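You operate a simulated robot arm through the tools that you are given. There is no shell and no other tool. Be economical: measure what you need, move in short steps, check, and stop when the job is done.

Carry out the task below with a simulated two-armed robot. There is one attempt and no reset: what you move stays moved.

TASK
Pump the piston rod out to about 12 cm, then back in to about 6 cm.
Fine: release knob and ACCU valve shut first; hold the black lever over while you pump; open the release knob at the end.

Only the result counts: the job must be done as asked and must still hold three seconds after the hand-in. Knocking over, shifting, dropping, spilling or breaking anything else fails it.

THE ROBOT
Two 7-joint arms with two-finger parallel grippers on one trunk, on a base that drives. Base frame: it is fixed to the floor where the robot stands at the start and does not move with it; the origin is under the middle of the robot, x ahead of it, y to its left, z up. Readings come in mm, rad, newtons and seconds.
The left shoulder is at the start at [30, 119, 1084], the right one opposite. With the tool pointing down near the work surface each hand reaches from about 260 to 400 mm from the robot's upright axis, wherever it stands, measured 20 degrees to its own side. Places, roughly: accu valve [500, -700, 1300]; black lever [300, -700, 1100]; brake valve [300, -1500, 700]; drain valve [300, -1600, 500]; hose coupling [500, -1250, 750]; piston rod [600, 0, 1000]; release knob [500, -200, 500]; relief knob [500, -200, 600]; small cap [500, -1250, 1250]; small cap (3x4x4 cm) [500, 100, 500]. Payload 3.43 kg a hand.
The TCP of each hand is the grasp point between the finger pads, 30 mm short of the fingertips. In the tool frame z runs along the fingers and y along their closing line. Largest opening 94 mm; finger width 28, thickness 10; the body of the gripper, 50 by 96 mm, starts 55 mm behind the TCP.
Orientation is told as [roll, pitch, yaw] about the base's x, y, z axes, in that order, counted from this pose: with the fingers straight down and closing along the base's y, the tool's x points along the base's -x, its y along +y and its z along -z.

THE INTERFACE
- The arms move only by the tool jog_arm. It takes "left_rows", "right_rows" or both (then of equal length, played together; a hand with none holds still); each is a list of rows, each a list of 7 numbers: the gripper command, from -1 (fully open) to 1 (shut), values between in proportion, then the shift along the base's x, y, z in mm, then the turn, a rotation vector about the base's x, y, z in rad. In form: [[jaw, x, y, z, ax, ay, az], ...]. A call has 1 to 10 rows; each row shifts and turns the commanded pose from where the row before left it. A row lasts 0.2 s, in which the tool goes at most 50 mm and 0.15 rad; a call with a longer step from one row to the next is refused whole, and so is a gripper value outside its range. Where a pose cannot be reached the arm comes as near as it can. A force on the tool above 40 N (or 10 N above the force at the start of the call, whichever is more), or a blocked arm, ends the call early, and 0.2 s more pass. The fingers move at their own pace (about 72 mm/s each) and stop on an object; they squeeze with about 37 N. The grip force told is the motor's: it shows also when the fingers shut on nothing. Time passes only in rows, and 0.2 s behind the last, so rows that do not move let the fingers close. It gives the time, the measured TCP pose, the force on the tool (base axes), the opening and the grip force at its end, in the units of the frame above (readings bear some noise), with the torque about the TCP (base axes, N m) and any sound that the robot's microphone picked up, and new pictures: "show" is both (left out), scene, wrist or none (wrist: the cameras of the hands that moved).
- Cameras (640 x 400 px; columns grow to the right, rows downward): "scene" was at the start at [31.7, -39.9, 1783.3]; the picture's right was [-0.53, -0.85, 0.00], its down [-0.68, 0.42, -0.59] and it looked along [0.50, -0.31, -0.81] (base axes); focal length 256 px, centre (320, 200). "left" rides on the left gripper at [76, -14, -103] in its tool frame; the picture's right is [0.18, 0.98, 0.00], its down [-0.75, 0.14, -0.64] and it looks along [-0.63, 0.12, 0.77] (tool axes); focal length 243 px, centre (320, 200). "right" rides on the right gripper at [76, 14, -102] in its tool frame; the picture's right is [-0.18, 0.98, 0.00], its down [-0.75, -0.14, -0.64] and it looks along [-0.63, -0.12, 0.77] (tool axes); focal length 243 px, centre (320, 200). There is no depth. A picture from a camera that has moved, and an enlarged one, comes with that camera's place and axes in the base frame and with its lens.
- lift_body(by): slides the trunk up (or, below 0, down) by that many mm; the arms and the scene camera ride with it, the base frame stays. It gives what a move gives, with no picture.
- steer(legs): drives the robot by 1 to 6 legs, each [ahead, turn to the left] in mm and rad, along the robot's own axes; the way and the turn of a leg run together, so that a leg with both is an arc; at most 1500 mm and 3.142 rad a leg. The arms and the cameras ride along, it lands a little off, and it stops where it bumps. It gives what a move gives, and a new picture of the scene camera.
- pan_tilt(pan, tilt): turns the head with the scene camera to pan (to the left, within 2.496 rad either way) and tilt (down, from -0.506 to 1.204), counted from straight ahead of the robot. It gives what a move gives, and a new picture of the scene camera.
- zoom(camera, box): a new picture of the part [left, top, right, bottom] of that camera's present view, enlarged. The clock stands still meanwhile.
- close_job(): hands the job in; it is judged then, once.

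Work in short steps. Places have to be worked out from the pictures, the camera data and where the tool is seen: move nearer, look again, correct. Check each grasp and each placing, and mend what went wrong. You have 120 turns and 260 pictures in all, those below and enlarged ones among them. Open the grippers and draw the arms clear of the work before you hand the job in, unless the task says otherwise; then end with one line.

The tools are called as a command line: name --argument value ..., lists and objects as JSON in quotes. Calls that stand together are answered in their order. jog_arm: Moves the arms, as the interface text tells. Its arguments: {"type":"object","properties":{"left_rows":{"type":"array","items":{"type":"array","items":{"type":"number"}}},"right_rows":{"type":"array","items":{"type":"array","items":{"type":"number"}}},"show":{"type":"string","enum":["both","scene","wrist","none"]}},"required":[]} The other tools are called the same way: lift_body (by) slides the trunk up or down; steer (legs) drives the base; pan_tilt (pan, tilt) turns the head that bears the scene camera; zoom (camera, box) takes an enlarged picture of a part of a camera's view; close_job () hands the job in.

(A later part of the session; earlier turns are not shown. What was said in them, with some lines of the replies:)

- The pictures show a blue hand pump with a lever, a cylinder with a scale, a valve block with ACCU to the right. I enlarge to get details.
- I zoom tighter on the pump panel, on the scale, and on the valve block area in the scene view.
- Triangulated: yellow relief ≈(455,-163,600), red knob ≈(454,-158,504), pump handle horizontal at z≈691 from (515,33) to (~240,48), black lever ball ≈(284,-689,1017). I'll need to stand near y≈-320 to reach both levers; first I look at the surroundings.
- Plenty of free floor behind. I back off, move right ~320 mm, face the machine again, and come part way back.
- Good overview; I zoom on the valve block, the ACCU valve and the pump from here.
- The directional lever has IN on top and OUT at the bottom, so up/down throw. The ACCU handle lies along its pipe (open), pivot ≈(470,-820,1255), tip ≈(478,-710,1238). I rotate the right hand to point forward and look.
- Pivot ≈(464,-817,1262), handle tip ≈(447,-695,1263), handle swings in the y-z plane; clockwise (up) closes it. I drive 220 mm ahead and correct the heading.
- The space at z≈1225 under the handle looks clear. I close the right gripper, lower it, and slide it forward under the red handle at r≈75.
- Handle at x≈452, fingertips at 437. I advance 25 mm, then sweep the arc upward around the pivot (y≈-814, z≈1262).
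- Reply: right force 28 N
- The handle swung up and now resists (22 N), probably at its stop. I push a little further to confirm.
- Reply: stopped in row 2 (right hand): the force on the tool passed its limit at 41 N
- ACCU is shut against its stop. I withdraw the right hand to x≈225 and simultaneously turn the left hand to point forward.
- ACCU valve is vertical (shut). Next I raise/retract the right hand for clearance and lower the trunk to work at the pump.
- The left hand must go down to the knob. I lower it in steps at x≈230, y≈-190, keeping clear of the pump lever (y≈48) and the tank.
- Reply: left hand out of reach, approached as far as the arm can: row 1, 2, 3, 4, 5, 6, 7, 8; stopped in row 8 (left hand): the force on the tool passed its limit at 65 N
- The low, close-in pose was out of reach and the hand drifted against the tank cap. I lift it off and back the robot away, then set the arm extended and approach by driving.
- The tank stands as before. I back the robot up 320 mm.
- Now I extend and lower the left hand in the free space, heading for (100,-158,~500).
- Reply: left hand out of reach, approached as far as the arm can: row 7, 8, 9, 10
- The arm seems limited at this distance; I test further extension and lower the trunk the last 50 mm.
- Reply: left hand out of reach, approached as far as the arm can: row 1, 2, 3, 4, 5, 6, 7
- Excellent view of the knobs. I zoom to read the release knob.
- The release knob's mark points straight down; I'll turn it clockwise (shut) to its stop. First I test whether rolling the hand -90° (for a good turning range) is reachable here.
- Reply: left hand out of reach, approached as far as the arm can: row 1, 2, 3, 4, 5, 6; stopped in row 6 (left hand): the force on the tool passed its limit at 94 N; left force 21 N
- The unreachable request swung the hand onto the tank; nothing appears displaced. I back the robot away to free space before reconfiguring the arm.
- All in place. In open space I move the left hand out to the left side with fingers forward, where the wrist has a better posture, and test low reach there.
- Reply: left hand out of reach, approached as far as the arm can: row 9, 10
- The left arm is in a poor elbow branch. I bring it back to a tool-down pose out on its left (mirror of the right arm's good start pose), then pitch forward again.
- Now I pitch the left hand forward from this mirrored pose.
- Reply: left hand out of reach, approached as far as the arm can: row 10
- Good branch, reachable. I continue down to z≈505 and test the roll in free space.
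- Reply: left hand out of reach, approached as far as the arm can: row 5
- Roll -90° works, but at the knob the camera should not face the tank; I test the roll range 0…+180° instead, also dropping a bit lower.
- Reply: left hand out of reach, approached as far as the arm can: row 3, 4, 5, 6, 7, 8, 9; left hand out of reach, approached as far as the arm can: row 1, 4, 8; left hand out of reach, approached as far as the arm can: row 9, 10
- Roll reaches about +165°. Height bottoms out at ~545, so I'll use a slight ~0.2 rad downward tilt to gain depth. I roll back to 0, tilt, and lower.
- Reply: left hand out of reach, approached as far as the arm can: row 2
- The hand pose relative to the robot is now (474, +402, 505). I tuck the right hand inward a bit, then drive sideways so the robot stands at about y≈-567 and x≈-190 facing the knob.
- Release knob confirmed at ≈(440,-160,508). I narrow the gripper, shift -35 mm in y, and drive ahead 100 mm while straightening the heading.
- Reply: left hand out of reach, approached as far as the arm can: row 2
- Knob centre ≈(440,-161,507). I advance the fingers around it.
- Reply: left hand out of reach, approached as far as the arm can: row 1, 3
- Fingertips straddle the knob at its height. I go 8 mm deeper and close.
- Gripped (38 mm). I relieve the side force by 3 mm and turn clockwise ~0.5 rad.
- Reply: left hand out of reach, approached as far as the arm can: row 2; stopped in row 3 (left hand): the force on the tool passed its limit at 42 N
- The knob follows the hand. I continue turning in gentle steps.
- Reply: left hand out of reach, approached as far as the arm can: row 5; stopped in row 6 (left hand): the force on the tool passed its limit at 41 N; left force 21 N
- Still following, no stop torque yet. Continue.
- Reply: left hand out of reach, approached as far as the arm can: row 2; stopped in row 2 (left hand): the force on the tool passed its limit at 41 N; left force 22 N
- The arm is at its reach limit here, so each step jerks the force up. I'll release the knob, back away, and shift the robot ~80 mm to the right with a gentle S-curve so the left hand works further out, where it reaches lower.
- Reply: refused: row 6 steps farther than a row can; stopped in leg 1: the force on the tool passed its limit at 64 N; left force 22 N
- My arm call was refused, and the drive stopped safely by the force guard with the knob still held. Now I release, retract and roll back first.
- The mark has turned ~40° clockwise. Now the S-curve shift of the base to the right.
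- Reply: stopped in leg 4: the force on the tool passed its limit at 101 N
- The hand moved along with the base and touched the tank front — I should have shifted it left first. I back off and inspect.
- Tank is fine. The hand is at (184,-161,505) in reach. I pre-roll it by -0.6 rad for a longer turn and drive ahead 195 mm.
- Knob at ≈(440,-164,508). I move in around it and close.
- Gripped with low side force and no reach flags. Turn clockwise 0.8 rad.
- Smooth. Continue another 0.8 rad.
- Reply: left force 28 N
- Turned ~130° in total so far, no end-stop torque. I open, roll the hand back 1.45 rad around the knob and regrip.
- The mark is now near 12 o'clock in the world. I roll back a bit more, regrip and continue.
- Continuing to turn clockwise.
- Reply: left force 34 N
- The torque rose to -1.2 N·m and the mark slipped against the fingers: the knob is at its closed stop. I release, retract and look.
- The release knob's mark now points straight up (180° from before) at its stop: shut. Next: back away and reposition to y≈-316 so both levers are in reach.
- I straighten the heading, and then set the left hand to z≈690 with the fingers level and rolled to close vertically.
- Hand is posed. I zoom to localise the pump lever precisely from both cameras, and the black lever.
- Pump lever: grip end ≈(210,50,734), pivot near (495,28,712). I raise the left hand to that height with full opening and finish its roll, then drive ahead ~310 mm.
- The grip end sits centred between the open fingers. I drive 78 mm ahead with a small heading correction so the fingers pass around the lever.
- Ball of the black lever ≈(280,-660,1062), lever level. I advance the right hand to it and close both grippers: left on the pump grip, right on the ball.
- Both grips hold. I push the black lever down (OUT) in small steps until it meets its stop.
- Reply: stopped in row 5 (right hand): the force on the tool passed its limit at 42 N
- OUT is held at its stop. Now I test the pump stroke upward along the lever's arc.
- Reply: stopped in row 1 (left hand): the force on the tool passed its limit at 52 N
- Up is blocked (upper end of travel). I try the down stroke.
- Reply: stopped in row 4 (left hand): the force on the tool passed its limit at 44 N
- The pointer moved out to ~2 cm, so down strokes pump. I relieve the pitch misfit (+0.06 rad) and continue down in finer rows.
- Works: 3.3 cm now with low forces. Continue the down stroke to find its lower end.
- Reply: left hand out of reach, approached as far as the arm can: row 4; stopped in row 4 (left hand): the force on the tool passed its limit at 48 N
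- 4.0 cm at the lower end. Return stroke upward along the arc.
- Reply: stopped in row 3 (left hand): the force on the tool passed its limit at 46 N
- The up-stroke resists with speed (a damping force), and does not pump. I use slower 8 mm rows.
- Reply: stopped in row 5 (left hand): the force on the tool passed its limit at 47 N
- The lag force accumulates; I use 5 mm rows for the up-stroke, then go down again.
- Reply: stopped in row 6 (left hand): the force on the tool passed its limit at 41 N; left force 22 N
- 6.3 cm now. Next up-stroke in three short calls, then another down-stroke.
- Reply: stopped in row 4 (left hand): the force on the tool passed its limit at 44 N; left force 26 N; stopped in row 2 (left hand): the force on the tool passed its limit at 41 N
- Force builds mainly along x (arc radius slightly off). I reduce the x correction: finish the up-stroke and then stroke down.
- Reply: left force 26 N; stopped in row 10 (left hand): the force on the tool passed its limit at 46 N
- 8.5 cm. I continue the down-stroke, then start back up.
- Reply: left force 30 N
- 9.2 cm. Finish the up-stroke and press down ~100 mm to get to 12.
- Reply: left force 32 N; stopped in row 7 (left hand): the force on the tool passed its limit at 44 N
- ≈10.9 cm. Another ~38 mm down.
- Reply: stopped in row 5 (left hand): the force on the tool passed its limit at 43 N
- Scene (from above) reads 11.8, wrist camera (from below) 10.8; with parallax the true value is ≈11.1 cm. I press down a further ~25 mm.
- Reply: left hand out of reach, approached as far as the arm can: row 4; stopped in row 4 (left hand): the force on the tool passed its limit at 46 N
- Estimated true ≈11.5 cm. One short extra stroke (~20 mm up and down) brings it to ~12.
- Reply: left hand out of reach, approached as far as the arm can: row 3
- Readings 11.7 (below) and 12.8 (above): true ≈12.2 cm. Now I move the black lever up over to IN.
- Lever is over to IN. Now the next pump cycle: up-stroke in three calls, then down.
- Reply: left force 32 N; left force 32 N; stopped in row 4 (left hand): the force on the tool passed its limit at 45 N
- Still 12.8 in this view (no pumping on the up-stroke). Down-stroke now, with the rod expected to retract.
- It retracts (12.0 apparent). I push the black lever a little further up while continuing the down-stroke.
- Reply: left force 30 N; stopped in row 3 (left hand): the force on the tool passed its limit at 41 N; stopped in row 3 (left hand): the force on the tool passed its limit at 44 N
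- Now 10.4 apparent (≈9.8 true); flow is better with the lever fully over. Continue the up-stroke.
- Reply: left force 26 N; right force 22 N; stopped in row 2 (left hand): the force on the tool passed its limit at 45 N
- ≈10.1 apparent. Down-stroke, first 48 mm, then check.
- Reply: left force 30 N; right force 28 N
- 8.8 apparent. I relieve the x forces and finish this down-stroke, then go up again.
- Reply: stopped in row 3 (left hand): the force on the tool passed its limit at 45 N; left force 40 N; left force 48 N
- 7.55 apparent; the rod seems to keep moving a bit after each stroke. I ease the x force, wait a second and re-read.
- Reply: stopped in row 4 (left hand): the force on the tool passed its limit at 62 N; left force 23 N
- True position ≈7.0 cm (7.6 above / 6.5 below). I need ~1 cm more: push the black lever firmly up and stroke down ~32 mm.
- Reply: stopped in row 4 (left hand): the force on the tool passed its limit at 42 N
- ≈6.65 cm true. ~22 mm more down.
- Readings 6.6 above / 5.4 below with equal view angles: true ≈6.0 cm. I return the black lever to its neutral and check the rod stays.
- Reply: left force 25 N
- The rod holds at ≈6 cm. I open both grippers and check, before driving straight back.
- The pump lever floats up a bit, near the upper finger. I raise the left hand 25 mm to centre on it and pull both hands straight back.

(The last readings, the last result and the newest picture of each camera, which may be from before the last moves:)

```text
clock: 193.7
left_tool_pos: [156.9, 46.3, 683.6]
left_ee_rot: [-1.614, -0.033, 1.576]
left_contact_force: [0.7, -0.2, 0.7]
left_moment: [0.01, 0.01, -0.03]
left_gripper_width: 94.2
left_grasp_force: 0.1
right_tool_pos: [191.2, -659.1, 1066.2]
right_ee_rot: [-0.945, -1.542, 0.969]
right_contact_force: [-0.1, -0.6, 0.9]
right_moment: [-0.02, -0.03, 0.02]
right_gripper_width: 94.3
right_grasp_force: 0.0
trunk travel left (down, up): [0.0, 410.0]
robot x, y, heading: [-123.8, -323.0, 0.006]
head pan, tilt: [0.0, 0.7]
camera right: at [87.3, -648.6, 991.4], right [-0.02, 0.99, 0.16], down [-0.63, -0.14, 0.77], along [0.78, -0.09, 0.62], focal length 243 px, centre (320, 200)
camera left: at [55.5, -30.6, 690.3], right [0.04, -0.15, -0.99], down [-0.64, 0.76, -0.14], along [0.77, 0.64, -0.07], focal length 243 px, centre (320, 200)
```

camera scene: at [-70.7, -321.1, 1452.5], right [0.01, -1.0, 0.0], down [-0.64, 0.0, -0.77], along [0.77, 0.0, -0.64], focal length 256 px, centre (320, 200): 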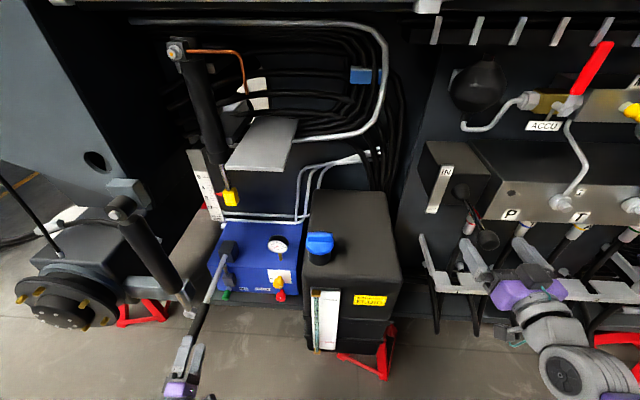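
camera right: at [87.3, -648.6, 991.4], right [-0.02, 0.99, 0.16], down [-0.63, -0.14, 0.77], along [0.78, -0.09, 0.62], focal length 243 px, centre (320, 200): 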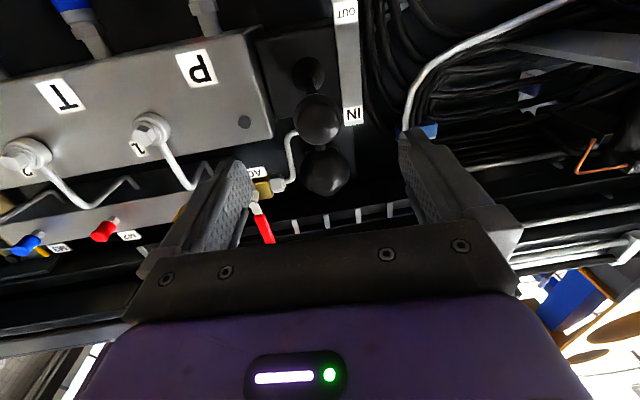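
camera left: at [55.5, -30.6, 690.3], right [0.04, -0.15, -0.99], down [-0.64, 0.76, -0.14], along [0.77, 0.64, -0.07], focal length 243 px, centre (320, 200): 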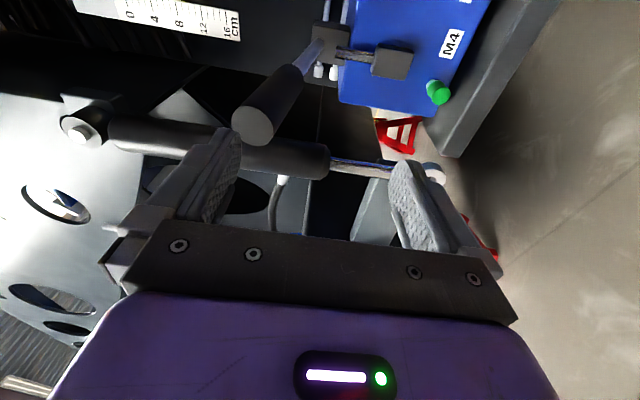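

Both hands are clear. Now back off and shift the robot to y≈-605 for the release knob.

steer --legs '[[-420, 0], [0, -1.571], [285, 0], [0, 1.571]]'

```text
clock: 205.5
left_tool_pos: [-247.8, -259.9, 682.9]
left_ee_rot: [-1.612, -0.033, 1.528]
left_contact_force: [-0.2, 0.1, -0.4]
left_moment: [0.03, -0.03, -0.02]
left_gripper_width: 94.1
left_grasp_force: 0.1
right_tool_pos: [-247.4, -965.0, 1066.0]
right_ee_rot: [-0.96, -1.54, 0.937]
right_contact_force: [-0.7, -0.2, -0.8]
right_moment: [-0.01, 0.03, -0.01]
right_gripper_width: 93.9
right_grasp_force: 0.1
trunk travel left (down, up): [0.0, 410.0]
robot x, y, heading: [-547.2, -612.6, -0.043]
head pan, tilt: [0.0, 0.7]
camera scene: at [-492.5, -616.5, 1452.5], right [-0.04, -1.0, 0.0], down [-0.64, 0.03, -0.76], along [0.76, -0.03, -0.64], focal length 256 px, centre (320, 200)
```

scene: 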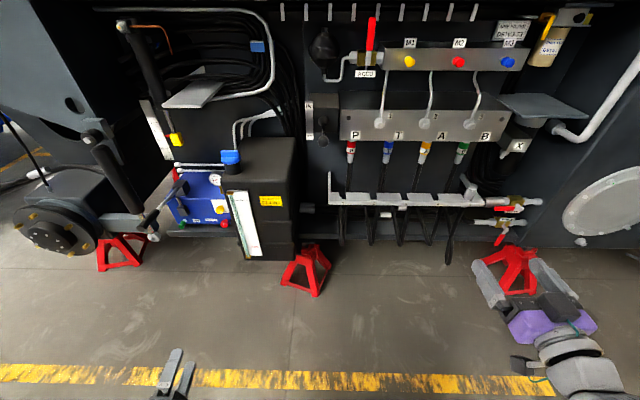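

I straighten the heading and set the left hand: roll to about +0.6, tilt down 0.24, at the knob height.

steer --legs '[[0, 0.043]]'

jog_arm --left_rows '[[-0.35, 15, 9, -10, 0.15, 0, 0], [-0.35, 15, 9, -10, 0.15, 0, 0], [-0.35, 15, 9, -10, 0.15, 0, 0], [-0.35, 15, 9, -10, 0.15, 0, 0], [-0.35, 15, 9, -10, 0.15, 0, 0], [-0.35, 15, 9, -10, 0.15, 0, 0], [-0.35, 15, 9, -10, 0.15, 0, 0], [-0.35, 15, 9, -10, 0.15, 0, 0], [-0.35, 15, 5, -10, 0.15, 0, 0], [-0.35, 5, 0, -10, 0.15, 0, 0]]' --show "none"

jog_arm --left_rows '[[-0.35, 0, 0, 0, 0.15, 0, 0], [-0.35, 0, 0, 0, 0.15, 0, 0], [-0.35, 0, 0, 0, 0.15, 0, 0], [-0.35, 0, 0, 0, 0.15, 0, 0], [-0.35, 0, 0, -10, 0, 0.08, 0], [-0.35, 0, 0, -20, 0, 0.08, 0], [-0.35, 0, 0, -20, 0, 0.08, 0], [-0.35, 0, 0, -20, 0, 0, 0]]' --show "wrist"

```text
clock: 206.3
left_tool_pos: [-263.6, -248.3, 682.9]
left_ee_rot: [-1.614, -0.033, 1.57]
left_contact_force: [0.6, -0.2, 0.7]
left_moment: [0.01, 0.03, -0.03]
left_gripper_width: 94.1
left_grasp_force: 0.1
right_tool_pos: [-233.7, -952.1, 1064.7]
right_ee_rot: [-0.961, -1.541, 0.977]
right_contact_force: [-0.1, -0.2, -0.2]
right_moment: [0.02, 0.0, -0.01]
right_gripper_width: 94.0
right_grasp_force: 0.0
trunk travel left (down, up): [0.0, 410.0]
robot x, y, heading: [-542.2, -614.1, -0.003]
head pan, tilt: [0.0, 0.7]
camera scene: at [-492.4, -614.3, 1452.5], right [0.0, -1.0, 0.0], down [-0.64, 0.0, -0.76], along [0.76, 0.0, -0.64], focal length 256 px, centre (320, 200)
```

scene: 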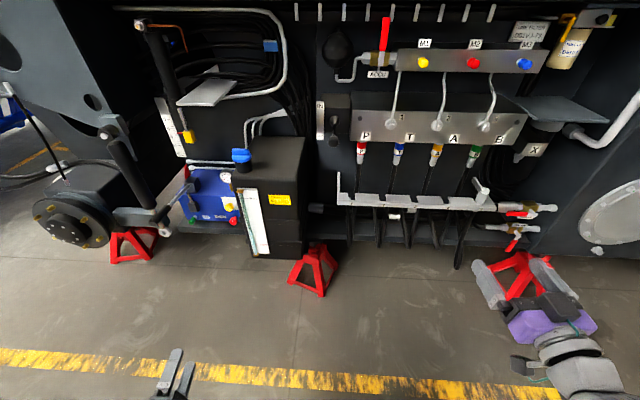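

```text
clock: 208.5
left_tool_pos: [-122.2, -170.3, 582.0]
left_ee_rot: [-1.631, -1.537, 1.589]
left_contact_force: [0.2, -0.3, 0.2]
left_moment: [0.03, 0.01, -0.01]
left_gripper_width: 63.5
left_grasp_force: 0.1
right_tool_pos: [-233.2, -952.6, 1063.5]
right_ee_rot: [-0.956, -1.542, 0.974]
right_contact_force: [-0.8, 0.0, 1.1]
right_moment: [-0.03, -0.03, 0.0]
right_gripper_width: 94.0
right_grasp_force: 0.0
trunk travel left (down, up): [0.0, 410.0]
robot x, y, heading: [-545.0, -613.8, 0.004]
head pan, tilt: [0.0, 0.7]
```

```text
clock: 210.3
left_tool_pos: [-121.0, -172.2, 512.4]
left_ee_rot: [1.096, -0.965, -1.208]
left_contact_force: [0.7, -0.3, -0.4]
left_moment: [0.0, -0.02, 0.01]
left_gripper_width: 63.5
left_grasp_force: 0.0
right_tool_pos: [-233.8, -951.6, 1064.5]
right_ee_rot: [-0.958, -1.54, 0.974]
right_contact_force: [0.7, -0.4, -0.1]
right_moment: [-0.01, 0.01, 0.02]
right_gripper_width: 94.0
right_grasp_force: 0.1
trunk travel left (down, up): [0.0, 410.0]
robot x, y, heading: [-548.6, -612.6, 0.0]
head pan, tilt: [0.0, 0.7]
camera left: at [-237.8, -140.3, 469.4], right [0.13, 0.93, 0.35], down [-0.44, -0.26, 0.86], along [0.89, -0.26, 0.38], focal length 243 px, centre (320, 200)
```

left: 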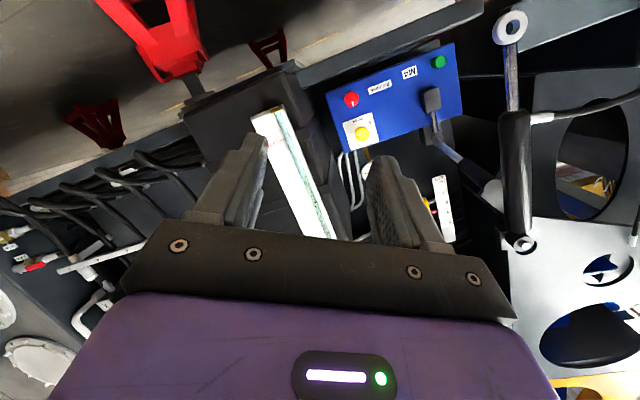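

Good pose. I shift +9 mm in y and drive 480 mm ahead.

jog_arm --left_rows '[[-0.35, 0, 10, -2, 0, 0, 0]]' --show "none"

steer --legs '[[480, 0]]'

zoom --camera "left" --box '[0, 0, 640, 400]'

```text
clock: 210.7
left_tool_pos: [-122.5, -162.4, 511.5]
left_ee_rot: [1.098, -0.966, -1.211]
left_contact_force: [0.1, 0.6, 0.7]
left_moment: [-0.01, -0.01, -0.02]
left_gripper_width: 63.4
left_grasp_force: 0.0
right_tool_pos: [-233.3, -951.6, 1065.0]
right_ee_rot: [-0.96, -1.543, 0.977]
right_contact_force: [0.1, -0.2, 0.1]
right_moment: [-0.02, 0.01, 0.01]
right_gripper_width: 93.6
right_grasp_force: 0.1
trunk travel left (down, up): [0.0, 410.0]
robot x, y, heading: [-548.4, -613.2, 0.001]
head pan, tilt: [0.0, 0.7]
```

```text
clock: 213.6
left_tool_pos: [358.9, -159.0, 510.9]
left_ee_rot: [1.099, -0.965, -1.204]
left_contact_force: [0.1, 0.6, 0.3]
left_moment: [0.04, 0.01, 0.02]
left_gripper_width: 63.7
left_grasp_force: 0.1
right_tool_pos: [252.9, -949.3, 1064.6]
right_ee_rot: [-0.959, -1.542, 0.981]
right_contact_force: [0.1, -0.4, -0.4]
right_moment: [0.0, 0.0, 0.0]
right_gripper_width: 93.7
right_grasp_force: 0.0
trunk travel left (down, up): [0.0, 410.0]
robot x, y, heading: [-59.7, -613.7, 0.005]
head pan, tilt: [0.0, 0.7]
camera scene: at [-8.8, -612.4, 1452.5], right [0.01, -1.0, 0.0], down [-0.64, 0.0, -0.76], along [0.76, 0.0, -0.64], focal length 256 px, centre (320, 200)
```

scene: 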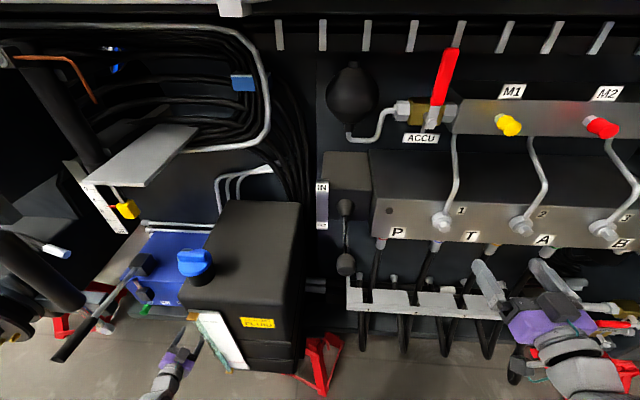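

```text
1.00 times, centred on (320, 200) of left (not enlarged: the box is as wide or as high as the picture)
camera zoom: at [242.5, -126.8, 467.6], right [0.12, 0.93, 0.35], down [-0.44, -0.26, 0.86], along [0.89, -0.26, 0.38], focal length 243 px, centre (320, 200)
```

zoom: 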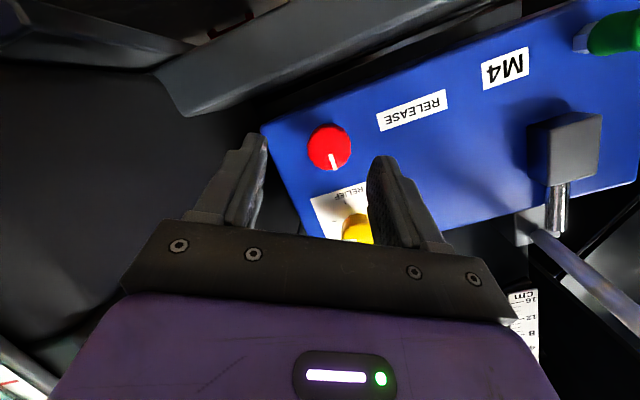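

Knob ≈(440,-160,509). I advance and grip it.

jog_arm --left_rows '[[-0.35, 25, -1, 0, 0, 0, 0], [-0.35, 25, -1, 0, 0, 0, 0], [-0.35, 25, -1, 1, 0, 0, 0], [1, 0, 0, 0, 0, 0, 0], [1, 0, 0, 0, 0, 0, 0], [1, 0, 0, 0, 0, 0, 0]]' --show "wrist"

```text
clock: 214.9
left_tool_pos: [434.9, -159.1, 513.4]
left_ee_rot: [1.105, -0.969, -1.206]
left_contact_force: [11.2, 9.6, 2.8]
left_moment: [-0.02, -0.36, 0.89]
left_gripper_width: 38.8
left_grasp_force: 45.3
right_tool_pos: [253.3, -948.9, 1064.8]
right_ee_rot: [-0.956, -1.539, 0.98]
right_contact_force: [-0.3, 0.1, -0.1]
right_moment: [-0.03, 0.02, 0.03]
right_gripper_width: 93.9
right_grasp_force: 0.0
trunk travel left (down, up): [0.0, 410.0]
robot x, y, heading: [-61.0, -613.1, 0.004]
head pan, tilt: [0.0, 0.7]
camera left: at [318.7, -128.3, 469.8], right [0.12, 0.93, 0.35], down [-0.45, -0.26, 0.86], along [0.89, -0.26, 0.38], focal length 243 px, centre (320, 200)
```

left: 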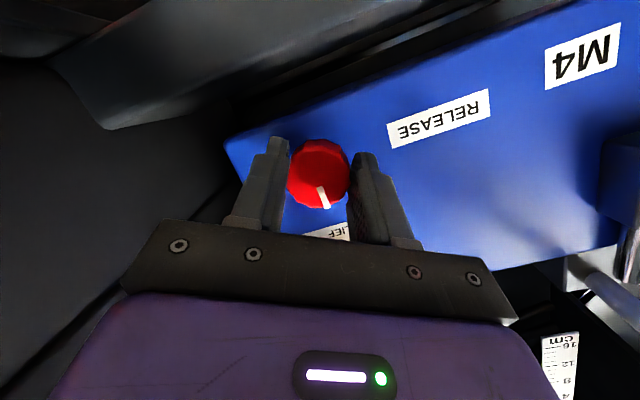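

Gripped. Now I turn counter-clockwise (open) 1 rad.

jog_arm --left_rows '[[1, -1, -2, 0, -0.1, 0, 0.024], [1, 0, 0, 0, -0.1, 0, 0.024], [1, 0, 0, 0, -0.1, 0, 0.024], [1, 0, 0, 0, -0.1, 0, 0.024], [1, 0, 0, 0, -0.1, 0, 0.024], [1, 0, 0, 0, -0.1, 0, 0.024], [1, 0, 0, 0, -0.1, 0, 0.024], [1, 0, 0, 0, -0.1, 0, 0.024], [1, 0, 0, 0, -0.1, 0, 0.024], [1, 0, 0, 0, -0.1, 0, 0.024]]' --show "wrist"

```text
clock: 217.2
left_tool_pos: [433.4, -164.6, 512.3]
left_ee_rot: [-1.118, -1.046, 1.13]
left_contact_force: [12.1, 10.4, 8.1]
left_moment: [0.04, -0.12, -1.47]
left_gripper_width: 38.7
left_grasp_force: 45.1
right_tool_pos: [251.7, -949.4, 1064.9]
right_ee_rot: [-0.959, -1.541, 0.981]
right_contact_force: [-0.8, -0.1, -0.2]
right_moment: [0.03, -0.01, 0.0]
right_gripper_width: 93.9
right_grasp_force: 0.0
trunk travel left (down, up): [0.0, 410.0]
robot x, y, heading: [-66.5, -611.7, 0.002]
head pan, tilt: [0.0, 0.7]
camera left: at [318.6, -207.7, 475.1], right [-0.1, 0.79, -0.6], down [-0.47, 0.49, 0.73], along [0.87, 0.36, 0.32], focal length 243 px, centre (320, 200)
```

left: 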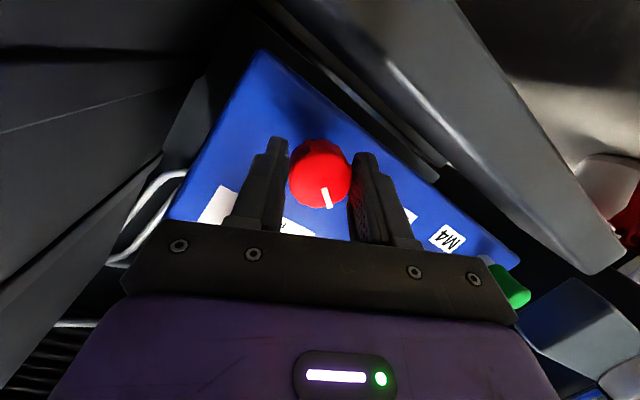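

It turned ~60° with the hand. I regrip: open, roll forward 1.1 rad, and close again.

jog_arm --left_rows '[[-0.35, 0, 0, 0, 0, 0, 0], [-0.35, 0, 2, 0, 0, 0, 0], [-0.35, 0, 0, 0, 0.14, 0, -0.034], [-0.35, 0, 0, 0, 0.14, 0, -0.034], [-0.35, 0, 0, 0, 0.14, 0, -0.034], [-0.35, 0, 0, 0, 0.14, 0, -0.034], [-0.35, 0, 0, 0, 0.14, 0, -0.034], [-0.35, 0, 0, 0, 0.14, 0, -0.034], [-0.35, 0, 0, 0, 0.14, 0, -0.034], [-0.35, 0, 0, 0, 0.14, 0, -0.034]]' --show "none"

jog_arm --left_rows '[[1, 0, 0, 0, 0, 0, 0], [1, 0, 0, 0, 0, 0, 0], [1, 0, 0, 0, 0, 0, 0], [1, 0, 0, 0, -0.1, 0, 0.024], [1, 0, 0, 0, -0.1, 0, 0.024], [1, 0, 0, 0, -0.1, 0, 0.024], [1, 0, 0, 0, -0.1, 0, 0.024], [1, 0, 0, 0, -0.1, 0, 0.024], [1, 0, 0, 0, -0.1, 0, 0.024], [1, 0, 0, 0, -0.1, 0, 0.024]]' --show "wrist"

```text
clock: 219.3
left_tool_pos: [431.9, -161.4, 511.0]
left_ee_rot: [1.159, -0.849, -1.282]
left_contact_force: [-0.6, -0.9, 0.4]
left_moment: [-0.03, 0.03, 0.02]
left_gripper_width: 63.5
left_grasp_force: 0.2
right_tool_pos: [253.3, -948.3, 1065.4]
right_ee_rot: [-0.961, -1.541, 0.982]
right_contact_force: [0.0, -0.4, -0.3]
right_moment: [0.01, -0.01, 0.0]
right_gripper_width: 93.9
right_grasp_force: 0.1
trunk travel left (down, up): [0.0, 410.0]
robot x, y, heading: [-63.3, -612.4, 0.008]
head pan, tilt: [0.0, 0.7]
```

```text
clock: 221.6
left_tool_pos: [434.9, -162.2, 512.3]
left_ee_rot: [-0.198, -1.326, 0.16]
left_contact_force: [14.7, 12.6, 6.1]
left_moment: [-0.01, 0.1, -0.76]
left_gripper_width: 37.7
left_grasp_force: 44.9
right_tool_pos: [253.4, -949.5, 1064.9]
right_ee_rot: [-0.955, -1.543, 0.978]
right_contact_force: [0.1, -0.5, -0.4]
right_moment: [0.0, -0.01, -0.01]
right_gripper_width: 94.0
right_grasp_force: 0.1
trunk travel left (down, up): [0.0, 410.0]
robot x, y, heading: [-62.3, -612.8, 0.003]
head pan, tilt: [0.0, 0.7]
camera left: at [315.7, -174.9, 463.2], right [-0.01, 0.97, -0.23], down [-0.44, 0.2, 0.88], along [0.9, 0.11, 0.42], focal length 243 px, centre (320, 200)
```

left: 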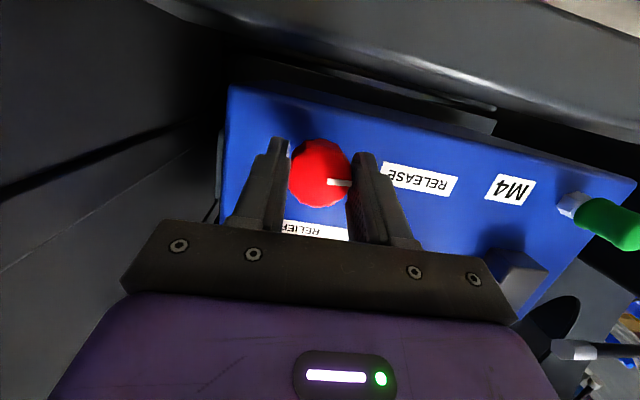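

~100° open. Continue 0.5 rad, regrip, then another turn.

jog_arm --left_rows '[[1, 0, 0, 0, -0.1, 0, 0.024], [1, 0, 0, 0, -0.1, 0, 0.024], [1, 0, 0, 0, -0.1, 0, 0.024], [1, 0, 0, 0, -0.1, 0, 0.024], [1, 0, 0, 0, -0.1, 0, 0.024], [-0.35, 0, 0, 0, 0, 0, 0], [-0.35, 0, 2, 0, 0, 0, 0], [-0.35, 0, 0, 0, 0.14, 0, -0.034], [-0.35, 0, 0, 0, 0.14, 0, -0.034], [-0.35, 0, 0, 0, 0.14, 0, -0.034]]' --show "none"

jog_arm --left_rows '[[-0.35, 0, 0, 0, 0.14, 0, -0.034], [-0.35, 0, 0, 0, 0.14, 0, -0.034], [-0.35, 0, 0, 0, 0.14, 0, -0.034], [-0.35, 0, 0, 0, 0.14, 0, -0.034], [1, 0, 0, 0, 0, 0, 0], [1, 0, 0, 0, 0, 0, 0], [1, 0, 0, 0, 0, 0, 0]]' --show "wrist"

```text
clock: 223.8
left_tool_pos: [432.6, -158.9, 510.9]
left_ee_rot: [-0.481, -1.301, 0.453]
left_contact_force: [0.7, 0.0, -1.1]
left_moment: [0.0, -0.03, 0.0]
left_gripper_width: 63.3
left_grasp_force: 0.0
right_tool_pos: [253.5, -948.4, 1064.4]
right_ee_rot: [-0.961, -1.54, 0.983]
right_contact_force: [0.3, -0.1, -0.5]
right_moment: [0.01, 0.02, 0.03]
right_gripper_width: 93.9
right_grasp_force: 0.1
trunk travel left (down, up): [0.0, 410.0]
robot x, y, heading: [-61.1, -613.1, 0.005]
head pan, tilt: [0.0, 0.7]
```

```text
clock: 225.3
left_tool_pos: [434.0, -159.1, 512.0]
left_ee_rot: [1.022, -1.058, -1.119]
left_contact_force: [4.6, 4.8, 2.1]
left_moment: [-0.01, -0.21, 0.73]
left_gripper_width: 38.6
left_grasp_force: 45.0
right_tool_pos: [252.9, -949.6, 1063.9]
right_ee_rot: [-0.96, -1.54, 0.983]
right_contact_force: [-0.6, -0.6, 0.0]
right_moment: [0.01, 0.02, 0.02]
right_gripper_width: 93.8
right_grasp_force: 0.1
trunk travel left (down, up): [0.0, 410.0]
robot x, y, heading: [-64.2, -611.6, -0.0]
head pan, tilt: [0.0, 0.7]
camera left: at [316.5, -134.3, 465.7], right [0.1, 0.96, 0.25], down [-0.44, -0.18, 0.88], along [0.89, -0.2, 0.4], focal length 243 px, centre (320, 200)
```

left: 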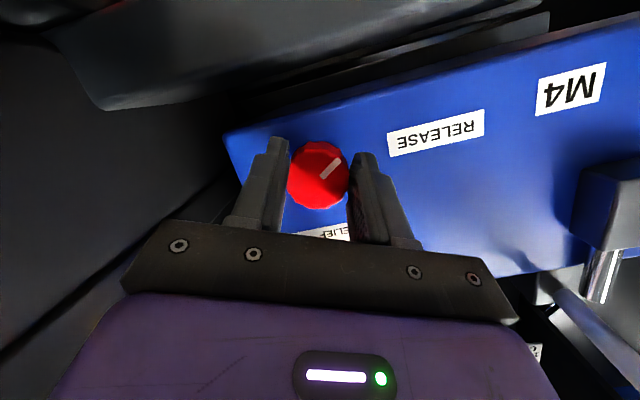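

About 40–50° short of the original open position. I turn another 0.8 rad.

jog_arm --left_rows '[[1, 0, 0, 0, -0.1, 0, 0.024], [1, 0, 0, 0, -0.1, 0, 0.024], [1, 0, 0, 0, -0.1, 0, 0.024], [1, 0, 0, 0, -0.1, 0, 0.024], [1, 0, 0, 0, -0.1, 0, 0.024], [1, 0, 0, 0, -0.1, 0, 0.024], [1, 0, 0, 0, -0.1, 0, 0.024], [1, 0, 0, 0, -0.1, 0, 0.024]]' --show "wrist"

```text
clock: 227.2
left_tool_pos: [432.7, -164.6, 510.4]
left_ee_rot: [-1.012, -1.13, 1.006]
left_contact_force: [-8.2, -22.4, -3.7]
left_moment: [0.02, 0.1, -1.83]
left_gripper_width: 38.7
left_grasp_force: 45.3
right_tool_pos: [253.1, -950.6, 1065.2]
right_ee_rot: [-0.949, -1.543, 0.972]
right_contact_force: [-0.4, 0.8, -0.1]
right_moment: [0.0, -0.01, -0.01]
right_gripper_width: 93.9
right_grasp_force: 0.1
trunk travel left (down, up): [0.0, 410.0]
robot x, y, heading: [-60.5, -615.4, 0.005]
head pan, tilt: [0.0, 0.7]
camera left: at [316.5, -199.4, 470.4], right [-0.08, 0.85, -0.52], down [-0.46, 0.43, 0.78], along [0.89, 0.3, 0.36], focal length 243 px, centre (320, 200)
```

left: 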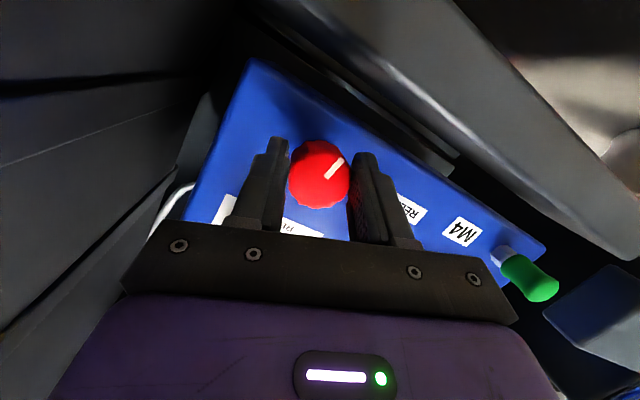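

The mark is back near its original (open) position. I release, retract and verify.

jog_arm --left_rows '[[-0.35, 0, 0, 0, 0, 0, 0], [-0.35, 0, 2, 0, 0, 0, 0], [-0.35, -25, 1, 0, 0, 0, 0], [-0.35, -25, 0, 0, 0.1, 0, -0.024], [-0.35, -25, 0, 0, 0.1, 0, -0.024], [-0.35, -25, 0, 0, 0.1, 0, -0.024], [-0.35, -25, 0, 0, 0.1, 0, -0.024]]' --show "wrist"

steer --legs '[[-450, 0]]'

zoom --camera "scene" --box '[120, 60, 240, 200]'

```text
clock: 228.8
left_tool_pos: [306.8, -154.5, 512.9]
left_ee_rot: [0.149, -1.326, -0.199]
left_contact_force: [0.1, 0.4, -0.4]
left_moment: [0.01, 0.02, -0.04]
left_gripper_width: 63.5
left_grasp_force: 0.1
right_tool_pos: [251.3, -950.7, 1065.5]
right_ee_rot: [-0.964, -1.539, 0.984]
right_contact_force: [0.1, 0.3, 0.2]
right_moment: [0.04, 0.03, 0.0]
right_gripper_width: 94.1
right_grasp_force: 0.1
trunk travel left (down, up): [0.0, 410.0]
robot x, y, heading: [-61.8, -613.8, 0.005]
head pan, tilt: [0.0, 0.7]
camera left: at [188.0, -160.0, 464.1], right [0.01, 0.99, -0.14], down [-0.43, 0.13, 0.89], along [0.9, 0.05, 0.43], focal length 243 px, centre (320, 200)
```

left: 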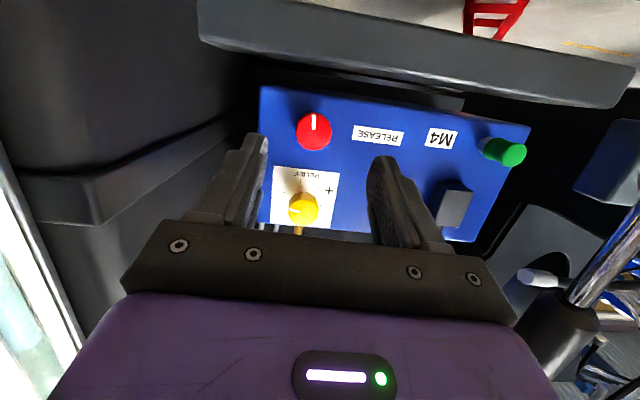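

```text
clock: 231.5
left_tool_pos: [-142.2, -156.5, 513.7]
left_ee_rot: [0.143, -1.325, -0.189]
left_contact_force: [0.4, 0.7, -0.6]
left_moment: [0.01, -0.01, 0.01]
left_gripper_width: 63.4
left_grasp_force: 0.1
right_tool_pos: [-194.0, -951.8, 1064.3]
right_ee_rot: [-0.961, -1.542, 0.987]
right_contact_force: [0.1, 0.3, 0.1]
right_moment: [0.0, 0.04, -0.03]
right_gripper_width: 93.9
right_grasp_force: 0.1
trunk travel left (down, up): [0.0, 410.0]
robot x, y, heading: [-506.1, -610.4, 0.007]
head pan, tilt: [0.0, 0.7]
camera scene: at [-456.2, -615.7, 1452.5], right [0.01, -1.0, 0.0], down [-0.64, -0.01, -0.77], along [0.77, 0.01, -0.64], focal length 256 px, centre (320, 200)
```

scene: 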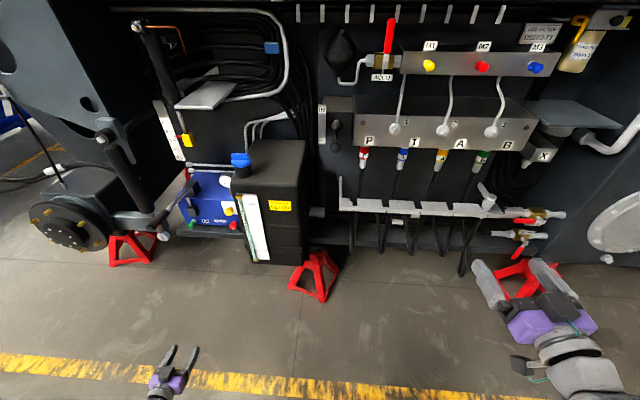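

```text
2.86 times, centred on (180, 130) of scene
camera zoom: at [-456.2, -615.7, 1452.5], right [0.01, -1.0, 0.0], down [-0.64, -0.01, -0.77], along [0.77, 0.01, -0.64], focal length 731 px, centre (720, 400)
```

zoom: 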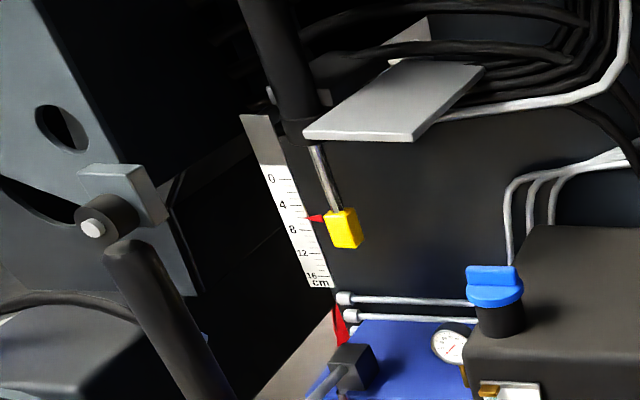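

ACCU vertical (shut), release knob back at its open mark, rod at ≈6 cm, levers free and hands clear. I open the left gripper fully and hand in.

jog_arm --left_rows '[[-1, 0, 0, 0, 0, 0, 0], [-1, 0, 0, 0, 0, 0, 0], [-1, 0, 0, 0, 0, 0, 0]]' --show "scene"

close_job

```text
clock: 232.3
left_tool_pos: [-142.5, -156.6, 513.1]
left_ee_rot: [0.141, -1.326, -0.187]
left_contact_force: [-0.7, 0.1, 0.1]
left_moment: [0.01, 0.02, 0.01]
left_gripper_width: 94.0
left_grasp_force: 0.1
right_tool_pos: [-193.3, -951.6, 1063.9]
right_ee_rot: [-0.954, -1.539, 0.981]
right_contact_force: [-0.3, -0.3, -0.1]
right_moment: [0.0, -0.01, 0.03]
right_gripper_width: 94.0
right_grasp_force: 0.1
trunk travel left (down, up): [0.0, 410.0]
robot x, y, heading: [-506.0, -613.8, 0.006]
head pan, tilt: [0.0, 0.7]
camera scene: at [-456.0, -615.7, 1452.5], right [0.01, -1.0, 0.0], down [-0.64, -0.01, -0.76], along [0.76, 0.01, -0.64], focal length 256 px, centre (320, 200)
```

scene: 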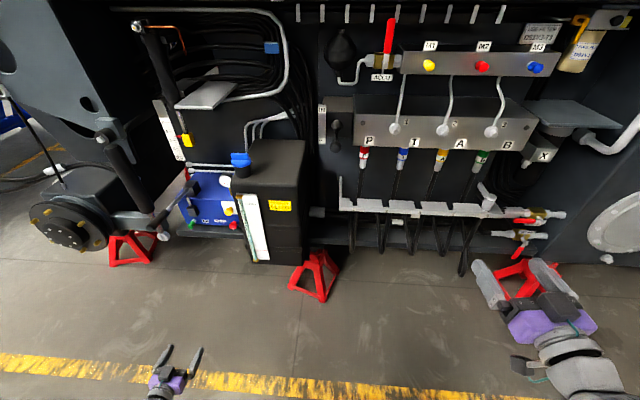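

```text
The job is handed in.
```

I shut the ACCU valve and release knob, pumped the rod out to about 12 cm and back to about 6 cm with the black lever held over, then opened the release knob and handed in; the left hand bumped the exhaust fluid tank three times on the way (up to 101 N), with no visible shift or damage.
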